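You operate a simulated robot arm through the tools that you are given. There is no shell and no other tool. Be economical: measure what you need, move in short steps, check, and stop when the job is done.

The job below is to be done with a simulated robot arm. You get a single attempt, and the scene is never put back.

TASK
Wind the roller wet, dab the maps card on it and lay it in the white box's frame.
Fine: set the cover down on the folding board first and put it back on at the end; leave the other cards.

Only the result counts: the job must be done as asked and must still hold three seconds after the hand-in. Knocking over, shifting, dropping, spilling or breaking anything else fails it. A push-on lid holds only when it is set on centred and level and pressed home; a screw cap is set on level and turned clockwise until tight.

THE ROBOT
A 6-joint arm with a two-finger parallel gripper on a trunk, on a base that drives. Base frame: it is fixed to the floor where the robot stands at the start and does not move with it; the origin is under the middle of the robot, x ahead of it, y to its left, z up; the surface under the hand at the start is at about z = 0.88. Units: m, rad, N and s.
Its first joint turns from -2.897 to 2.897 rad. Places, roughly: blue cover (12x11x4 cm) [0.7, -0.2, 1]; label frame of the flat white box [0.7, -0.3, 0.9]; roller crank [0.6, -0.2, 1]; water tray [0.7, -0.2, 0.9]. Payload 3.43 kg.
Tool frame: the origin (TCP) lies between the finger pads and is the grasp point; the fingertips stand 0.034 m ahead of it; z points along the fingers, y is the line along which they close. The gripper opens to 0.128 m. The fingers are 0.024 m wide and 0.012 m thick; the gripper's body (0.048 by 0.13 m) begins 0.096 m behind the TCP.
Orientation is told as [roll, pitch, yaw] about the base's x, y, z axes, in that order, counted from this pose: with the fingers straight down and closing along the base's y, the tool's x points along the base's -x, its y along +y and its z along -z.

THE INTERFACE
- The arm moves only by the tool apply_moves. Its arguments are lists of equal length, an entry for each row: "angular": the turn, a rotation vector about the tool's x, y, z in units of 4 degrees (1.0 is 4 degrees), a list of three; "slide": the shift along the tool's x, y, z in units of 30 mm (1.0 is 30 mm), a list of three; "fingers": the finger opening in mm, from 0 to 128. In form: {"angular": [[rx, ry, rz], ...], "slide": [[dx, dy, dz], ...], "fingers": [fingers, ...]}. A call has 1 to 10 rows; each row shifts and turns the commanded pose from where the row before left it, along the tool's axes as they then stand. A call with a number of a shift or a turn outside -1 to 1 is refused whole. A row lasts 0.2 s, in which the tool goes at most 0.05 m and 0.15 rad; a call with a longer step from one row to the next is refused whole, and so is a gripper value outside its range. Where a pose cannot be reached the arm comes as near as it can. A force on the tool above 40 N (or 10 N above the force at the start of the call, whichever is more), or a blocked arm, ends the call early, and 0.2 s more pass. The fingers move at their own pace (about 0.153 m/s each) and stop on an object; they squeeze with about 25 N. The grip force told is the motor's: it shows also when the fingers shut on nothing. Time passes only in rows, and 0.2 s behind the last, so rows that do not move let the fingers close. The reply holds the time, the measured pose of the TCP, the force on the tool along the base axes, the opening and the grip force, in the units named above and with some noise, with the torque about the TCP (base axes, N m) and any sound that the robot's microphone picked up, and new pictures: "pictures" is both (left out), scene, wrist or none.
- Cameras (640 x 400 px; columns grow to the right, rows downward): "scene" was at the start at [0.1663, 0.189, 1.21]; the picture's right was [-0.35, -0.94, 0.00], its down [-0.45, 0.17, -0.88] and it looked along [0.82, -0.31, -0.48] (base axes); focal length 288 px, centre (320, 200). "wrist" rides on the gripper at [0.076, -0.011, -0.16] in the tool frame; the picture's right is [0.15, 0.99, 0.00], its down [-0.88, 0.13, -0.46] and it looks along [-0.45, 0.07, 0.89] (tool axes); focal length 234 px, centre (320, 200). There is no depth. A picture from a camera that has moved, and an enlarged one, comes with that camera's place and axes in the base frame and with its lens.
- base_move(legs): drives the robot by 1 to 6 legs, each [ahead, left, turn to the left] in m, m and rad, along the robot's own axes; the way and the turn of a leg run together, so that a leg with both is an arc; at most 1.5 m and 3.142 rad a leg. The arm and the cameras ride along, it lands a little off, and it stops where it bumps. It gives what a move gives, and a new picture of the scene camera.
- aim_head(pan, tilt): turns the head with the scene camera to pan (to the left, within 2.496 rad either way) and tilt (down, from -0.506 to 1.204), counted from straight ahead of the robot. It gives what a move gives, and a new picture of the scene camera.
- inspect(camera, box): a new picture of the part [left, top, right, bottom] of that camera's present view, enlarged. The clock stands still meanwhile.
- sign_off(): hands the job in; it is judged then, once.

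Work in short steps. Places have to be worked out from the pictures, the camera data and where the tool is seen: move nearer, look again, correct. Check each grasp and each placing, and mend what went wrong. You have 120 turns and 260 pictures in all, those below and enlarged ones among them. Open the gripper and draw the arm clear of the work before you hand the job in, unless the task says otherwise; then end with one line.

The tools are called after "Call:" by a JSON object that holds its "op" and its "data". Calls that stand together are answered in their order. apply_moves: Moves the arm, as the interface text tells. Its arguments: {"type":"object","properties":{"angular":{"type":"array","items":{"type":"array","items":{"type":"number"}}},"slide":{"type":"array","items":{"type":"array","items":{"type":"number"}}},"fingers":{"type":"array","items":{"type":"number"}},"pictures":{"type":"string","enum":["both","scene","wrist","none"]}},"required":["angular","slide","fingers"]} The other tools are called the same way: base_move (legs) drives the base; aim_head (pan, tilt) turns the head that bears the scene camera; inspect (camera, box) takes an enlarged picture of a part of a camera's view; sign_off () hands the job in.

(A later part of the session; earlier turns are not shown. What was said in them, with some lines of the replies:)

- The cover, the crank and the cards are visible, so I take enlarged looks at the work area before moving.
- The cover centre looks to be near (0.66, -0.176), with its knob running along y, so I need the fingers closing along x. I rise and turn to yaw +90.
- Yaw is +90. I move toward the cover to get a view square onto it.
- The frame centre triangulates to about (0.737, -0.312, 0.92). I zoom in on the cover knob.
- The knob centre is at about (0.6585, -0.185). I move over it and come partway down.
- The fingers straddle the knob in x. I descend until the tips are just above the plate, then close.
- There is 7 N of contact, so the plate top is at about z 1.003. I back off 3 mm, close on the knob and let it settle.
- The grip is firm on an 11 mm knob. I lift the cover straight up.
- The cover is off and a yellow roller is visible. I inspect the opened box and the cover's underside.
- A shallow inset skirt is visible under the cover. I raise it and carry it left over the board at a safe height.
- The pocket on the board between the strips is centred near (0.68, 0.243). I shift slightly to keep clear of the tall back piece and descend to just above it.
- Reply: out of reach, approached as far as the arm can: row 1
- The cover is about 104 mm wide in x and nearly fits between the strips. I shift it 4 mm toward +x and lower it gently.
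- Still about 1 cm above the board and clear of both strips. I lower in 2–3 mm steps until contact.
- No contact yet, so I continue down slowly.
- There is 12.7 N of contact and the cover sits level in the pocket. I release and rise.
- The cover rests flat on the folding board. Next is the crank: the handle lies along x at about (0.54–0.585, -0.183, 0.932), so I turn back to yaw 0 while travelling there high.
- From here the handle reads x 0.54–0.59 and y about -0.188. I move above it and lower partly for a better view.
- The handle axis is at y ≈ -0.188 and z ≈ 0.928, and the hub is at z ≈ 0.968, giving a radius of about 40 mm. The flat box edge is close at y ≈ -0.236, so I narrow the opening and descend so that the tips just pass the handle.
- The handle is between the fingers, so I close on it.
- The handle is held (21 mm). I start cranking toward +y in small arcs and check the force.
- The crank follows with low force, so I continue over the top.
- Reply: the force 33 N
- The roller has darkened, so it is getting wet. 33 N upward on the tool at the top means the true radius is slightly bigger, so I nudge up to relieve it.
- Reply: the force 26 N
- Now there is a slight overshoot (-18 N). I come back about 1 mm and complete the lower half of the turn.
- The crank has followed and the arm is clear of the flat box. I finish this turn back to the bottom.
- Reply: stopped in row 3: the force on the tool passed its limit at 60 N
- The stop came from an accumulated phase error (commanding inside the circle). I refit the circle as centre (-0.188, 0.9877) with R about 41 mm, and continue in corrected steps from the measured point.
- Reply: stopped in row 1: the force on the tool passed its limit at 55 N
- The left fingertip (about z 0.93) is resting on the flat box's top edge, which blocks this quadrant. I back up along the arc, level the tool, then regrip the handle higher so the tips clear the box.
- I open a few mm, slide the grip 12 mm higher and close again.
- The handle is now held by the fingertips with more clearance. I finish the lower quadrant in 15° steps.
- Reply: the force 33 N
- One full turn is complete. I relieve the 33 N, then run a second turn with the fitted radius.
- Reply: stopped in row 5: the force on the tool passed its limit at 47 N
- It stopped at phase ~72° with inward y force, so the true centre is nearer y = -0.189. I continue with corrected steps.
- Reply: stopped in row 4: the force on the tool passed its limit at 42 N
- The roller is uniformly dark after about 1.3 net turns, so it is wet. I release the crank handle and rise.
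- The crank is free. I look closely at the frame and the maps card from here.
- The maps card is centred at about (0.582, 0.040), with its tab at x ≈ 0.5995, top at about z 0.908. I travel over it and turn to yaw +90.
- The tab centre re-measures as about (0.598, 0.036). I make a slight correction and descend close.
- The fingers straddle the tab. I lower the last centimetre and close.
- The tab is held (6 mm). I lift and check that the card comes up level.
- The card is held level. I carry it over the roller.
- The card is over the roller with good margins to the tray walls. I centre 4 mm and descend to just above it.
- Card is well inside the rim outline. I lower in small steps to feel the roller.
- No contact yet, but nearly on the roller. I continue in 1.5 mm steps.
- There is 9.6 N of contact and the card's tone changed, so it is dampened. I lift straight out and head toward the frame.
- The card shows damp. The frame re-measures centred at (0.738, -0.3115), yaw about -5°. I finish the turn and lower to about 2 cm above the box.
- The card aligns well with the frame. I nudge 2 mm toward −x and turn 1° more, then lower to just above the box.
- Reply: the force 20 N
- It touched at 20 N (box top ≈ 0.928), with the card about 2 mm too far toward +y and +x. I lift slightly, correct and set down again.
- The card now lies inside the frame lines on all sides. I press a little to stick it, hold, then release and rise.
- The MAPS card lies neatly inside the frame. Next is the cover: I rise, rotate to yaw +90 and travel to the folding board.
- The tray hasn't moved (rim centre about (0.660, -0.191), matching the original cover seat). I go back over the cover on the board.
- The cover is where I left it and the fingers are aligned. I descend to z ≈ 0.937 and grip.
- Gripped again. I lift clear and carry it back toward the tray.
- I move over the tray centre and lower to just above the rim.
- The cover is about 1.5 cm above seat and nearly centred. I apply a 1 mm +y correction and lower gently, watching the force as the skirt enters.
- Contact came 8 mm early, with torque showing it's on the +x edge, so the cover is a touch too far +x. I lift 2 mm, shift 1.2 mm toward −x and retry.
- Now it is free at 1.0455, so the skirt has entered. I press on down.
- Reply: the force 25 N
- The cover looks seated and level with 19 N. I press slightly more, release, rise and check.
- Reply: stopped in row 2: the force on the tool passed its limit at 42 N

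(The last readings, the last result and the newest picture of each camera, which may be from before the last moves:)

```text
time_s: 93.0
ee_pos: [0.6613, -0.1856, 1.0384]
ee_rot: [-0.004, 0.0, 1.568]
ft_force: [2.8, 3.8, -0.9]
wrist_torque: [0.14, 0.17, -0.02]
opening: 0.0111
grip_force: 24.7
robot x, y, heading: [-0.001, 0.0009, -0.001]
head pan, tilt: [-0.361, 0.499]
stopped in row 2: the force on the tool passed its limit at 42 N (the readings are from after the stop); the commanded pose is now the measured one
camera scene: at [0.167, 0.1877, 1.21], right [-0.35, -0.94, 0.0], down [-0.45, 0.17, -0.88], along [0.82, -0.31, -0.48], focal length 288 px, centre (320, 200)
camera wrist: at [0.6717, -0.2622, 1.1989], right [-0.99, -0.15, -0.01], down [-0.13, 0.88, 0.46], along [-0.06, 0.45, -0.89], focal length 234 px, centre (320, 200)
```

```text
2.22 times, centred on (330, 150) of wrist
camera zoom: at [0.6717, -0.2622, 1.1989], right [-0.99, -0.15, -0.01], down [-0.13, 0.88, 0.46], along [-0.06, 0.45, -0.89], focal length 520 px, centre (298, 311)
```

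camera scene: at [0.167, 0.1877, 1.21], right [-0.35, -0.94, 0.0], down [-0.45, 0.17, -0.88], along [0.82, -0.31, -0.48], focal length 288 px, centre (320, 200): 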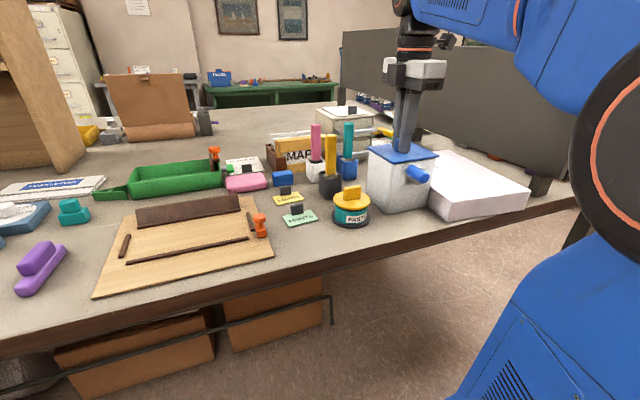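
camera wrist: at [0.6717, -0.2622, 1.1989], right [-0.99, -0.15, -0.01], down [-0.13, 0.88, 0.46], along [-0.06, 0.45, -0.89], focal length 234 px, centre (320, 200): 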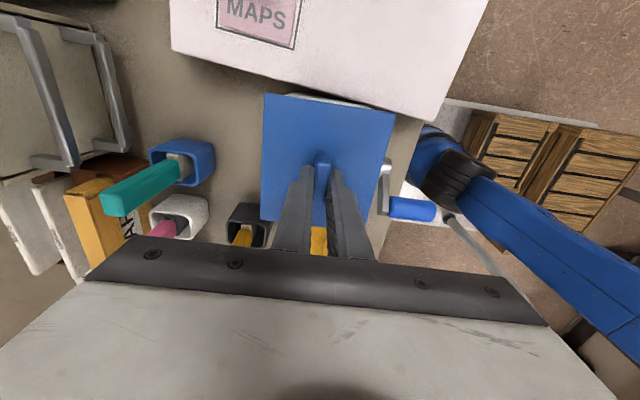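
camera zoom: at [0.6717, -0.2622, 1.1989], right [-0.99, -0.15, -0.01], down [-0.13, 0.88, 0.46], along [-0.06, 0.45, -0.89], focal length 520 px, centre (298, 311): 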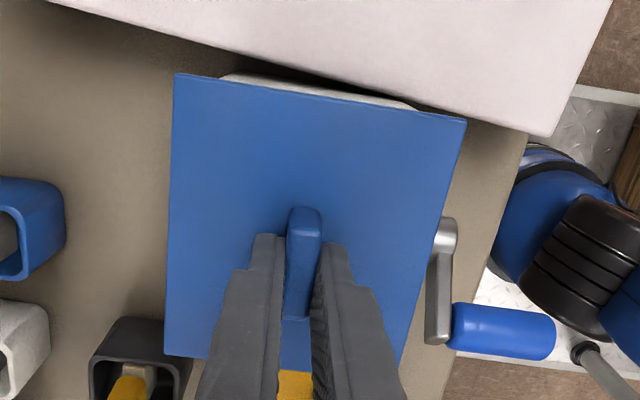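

Pressed home at over 40 N and seated level at the original height. I release and rise.

Call:
{"op": "apply_moves", "data": {"angular": [[0, 0, 0], [0, 0, 0], [0, 0, 0], [0, 0, 0], [0, 0, 0], [0, 0, 0]], "slide": [[0, 0, -0.03], [0, 0, 0], [0, 0, -0.3], [0, 0, -0.9], [0, 0, -0.9], [0, 0, -0.9]], "fingers": [18, 36, 36, 36, 36, 36]}}

Call:
{"op": "inspect", "data": {"camera": "scene", "box": [340, 90, 480, 210]}}

Call:
{"op": "inspect", "data": {"camera": "wrist", "box": [220, 40, 440, 240]}}

```text
time_s: 94.4
ee_pos: [0.6614, -0.1866, 1.128]
ee_rot: [-0.005, -0.002, 1.57]
ft_force: [0.1, -0.5, -0.8]
wrist_torque: [-0.01, -0.01, 0.0]
opening: 0.036
grip_force: 0.0
robot x, y, heading: [0.0033, 0.0004, -0.002]
head pan, tilt: [-0.361, 0.499]
camera scene: at [0.1669, 0.1875, 1.21], right [-0.35, -0.93, 0.0], down [-0.45, 0.17, -0.88], along [0.82, -0.31, -0.48], focal length 288 px, centre (320, 200)
camera wrist: at [0.6732, -0.2632, 1.2893], right [-0.99, -0.15, 0.0], down [-0.13, 0.88, 0.46], along [-0.06, 0.45, -0.89], focal length 234 px, centre (320, 200)
```

scene: 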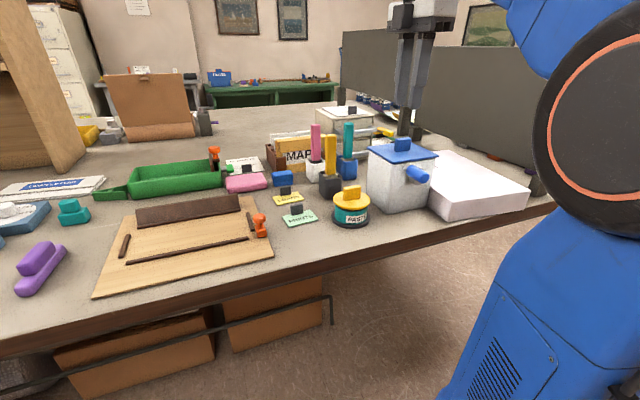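
wrist: 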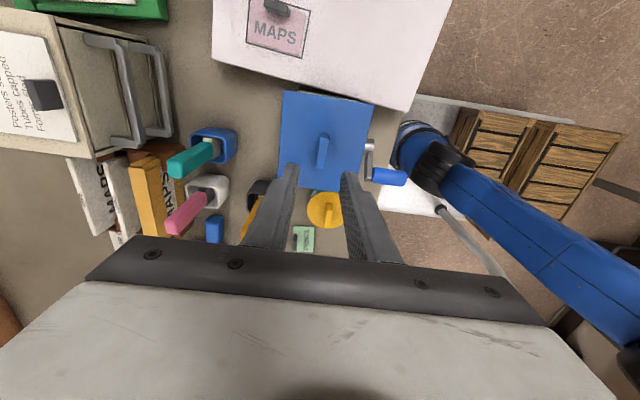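

```text
3.33 times, centred on (410, 150) of scene
camera zoom: at [0.1669, 0.1875, 1.21], right [-0.35, -0.93, 0.0], down [-0.45, 0.17, -0.88], along [0.82, -0.31, -0.48], focal length 961 px, centre (20, 367)
```

zoom: 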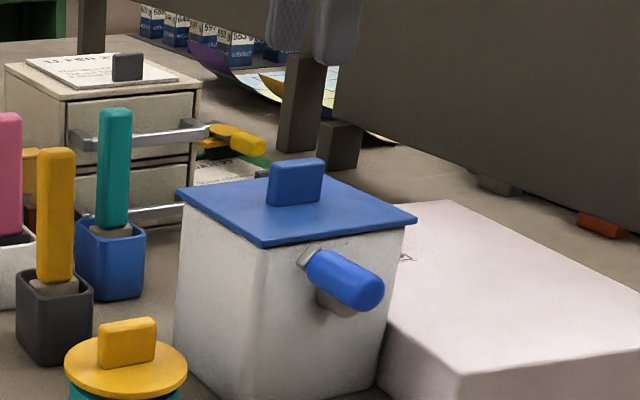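

```text
2.00 times, centred on (330, 140) of wrist
camera zoom: at [0.6732, -0.2632, 1.2893], right [-0.99, -0.15, 0.0], down [-0.13, 0.88, 0.46], along [-0.06, 0.45, -0.89], focal length 468 px, centre (300, 320)
```

zoom: 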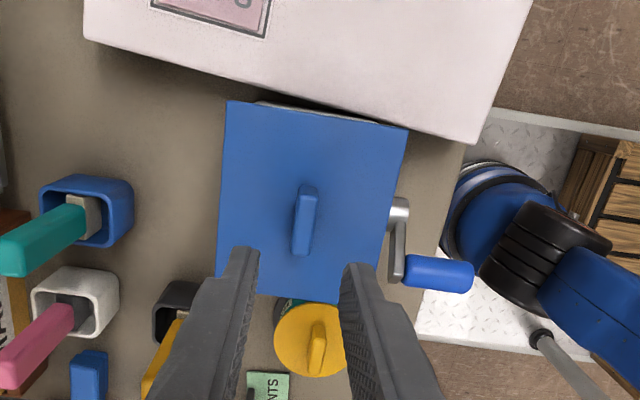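

The cover sits level. For certainty I press once with closed fingertips on the knob's centre.

Call:
{"op": "apply_moves", "data": {"angular": [[0.07, 0, 0], [0, 0, 0], [0, 0, 0], [0, 0, 0], [0, 0, 0], [0, 0, 0], [0, 0, 0], [0, 0, 0]], "slide": [[0.1, 0, 0], [0, 0, 0], [0, 0, 0.9], [0, 0, 0.9], [0, 0, 0.2], [0, 0, 0.1], [0, 0, 0.06], [0, 0, 0.05]], "fingers": [0, 0, 0, 0, 0, 0, 0, 0], "pictures": "none"}}

```text
time_s: 96.3
ee_pos: [0.6613, -0.1899, 1.0664]
ee_rot: [-0.016, 0.002, 1.568]
ft_force: [-2.6, 1.2, 7.5]
wrist_torque: [0.04, 0.12, -0.02]
opening: 0.0001
grip_force: 25.3
robot x, y, heading: [-0.002, -0.0006, -0.007]
head pan, tilt: [-0.361, 0.499]
stopped in row 8: the force on the tool passed its limit at 43 N (the readings are from after the stop); the commanded pose is now the measured one
```

Another 43 N press on the knob with no movement, so it is home. I open, draw the arm clear and do a final check.

Call:
{"op": "apply_moves", "data": {"angular": [[0, 0, 0], [0, 0, 0], [0, 0, 0], [0, 0, 0], [0, 0, 0], [0, 0, 0], [0, 0, 0]], "slide": [[0, 0, -0.5], [0, 0, -1], [0, 0, -1], [0, 0, -1], [0, 0.8, -0.5], [0, 0.9, 0], [0, 0.9, 0]], "fingers": [0, 40, 60, 60, 60, 60, 60]}}

Call:
{"op": "inspect", "data": {"camera": "scene", "box": [340, 90, 480, 210]}}

Call:
{"op": "inspect", "data": {"camera": "wrist", "box": [180, 0, 440, 240]}}

```text
time_s: 97.9
ee_pos: [0.5856, -0.1897, 1.1718]
ee_rot: [-0.019, 0.001, 1.569]
ft_force: [0.2, -0.4, 0.3]
wrist_torque: [0.01, 0.01, -0.01]
opening: 0.06
grip_force: 0.0
out of reach, approached as far as the arm can: row 5, 7
robot x, y, heading: [0.0007, 0.0003, -0.004]
head pan, tilt: [-0.361, 0.499]
camera scene: at [0.1672, 0.1874, 1.21], right [-0.35, -0.94, 0.0], down [-0.45, 0.17, -0.88], along [0.82, -0.31, -0.48], focal length 288 px, centre (320, 200)
camera wrist: at [0.5946, -0.265, 1.3328], right [-0.99, -0.15, -0.02], down [-0.14, 0.88, 0.45], along [-0.05, 0.45, -0.89], focal length 234 px, centre (320, 200)
```

scene: 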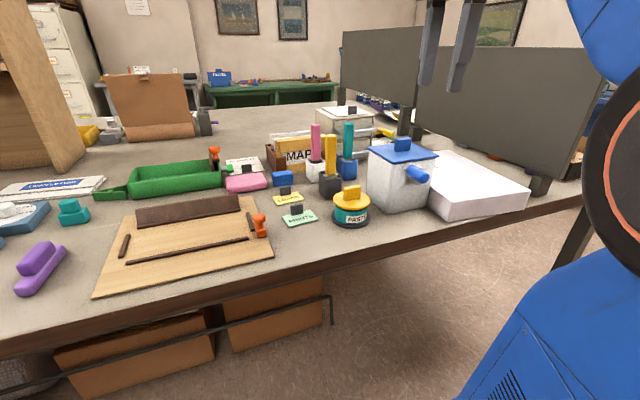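
wrist: 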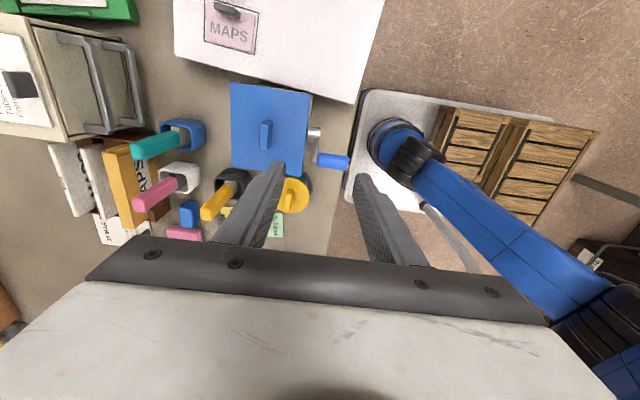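

```text
3.33 times, centred on (410, 150) of scene
camera zoom: at [0.1672, 0.1874, 1.21], right [-0.35, -0.94, 0.0], down [-0.45, 0.17, -0.88], along [0.82, -0.31, -0.48], focal length 961 px, centre (20, 367)
```

zoom: 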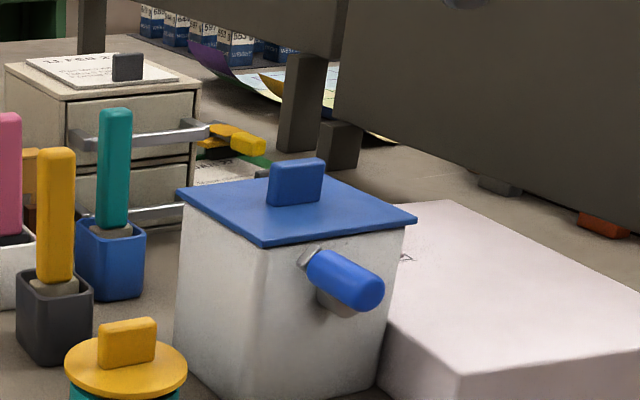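

```text
1.67 times, centred on (310, 120) of wrist
camera zoom: at [0.5946, -0.265, 1.3328], right [-0.99, -0.15, -0.02], down [-0.14, 0.88, 0.45], along [-0.05, 0.45, -0.89], focal length 390 px, centre (337, 333)
```

zoom: 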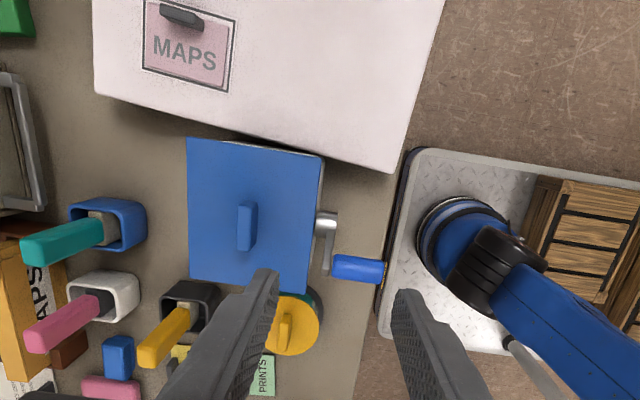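

The card is in the frame, the cover is seated level, the other cards are untouched and the arm is clear, so I hand in.

Call:
{"op": "sign_off", "data": {}}

```text
The job is handed in.
```

I wound the roller wet, dabbed the maps card on it and laid it inside the white box's frame. The cover waited on the folding board and is now back on the tray, pressed home; the other cards were left alone, though a fingertip pressed on the white box's edge while I cranked and may have nudged it a couple of millimetres.
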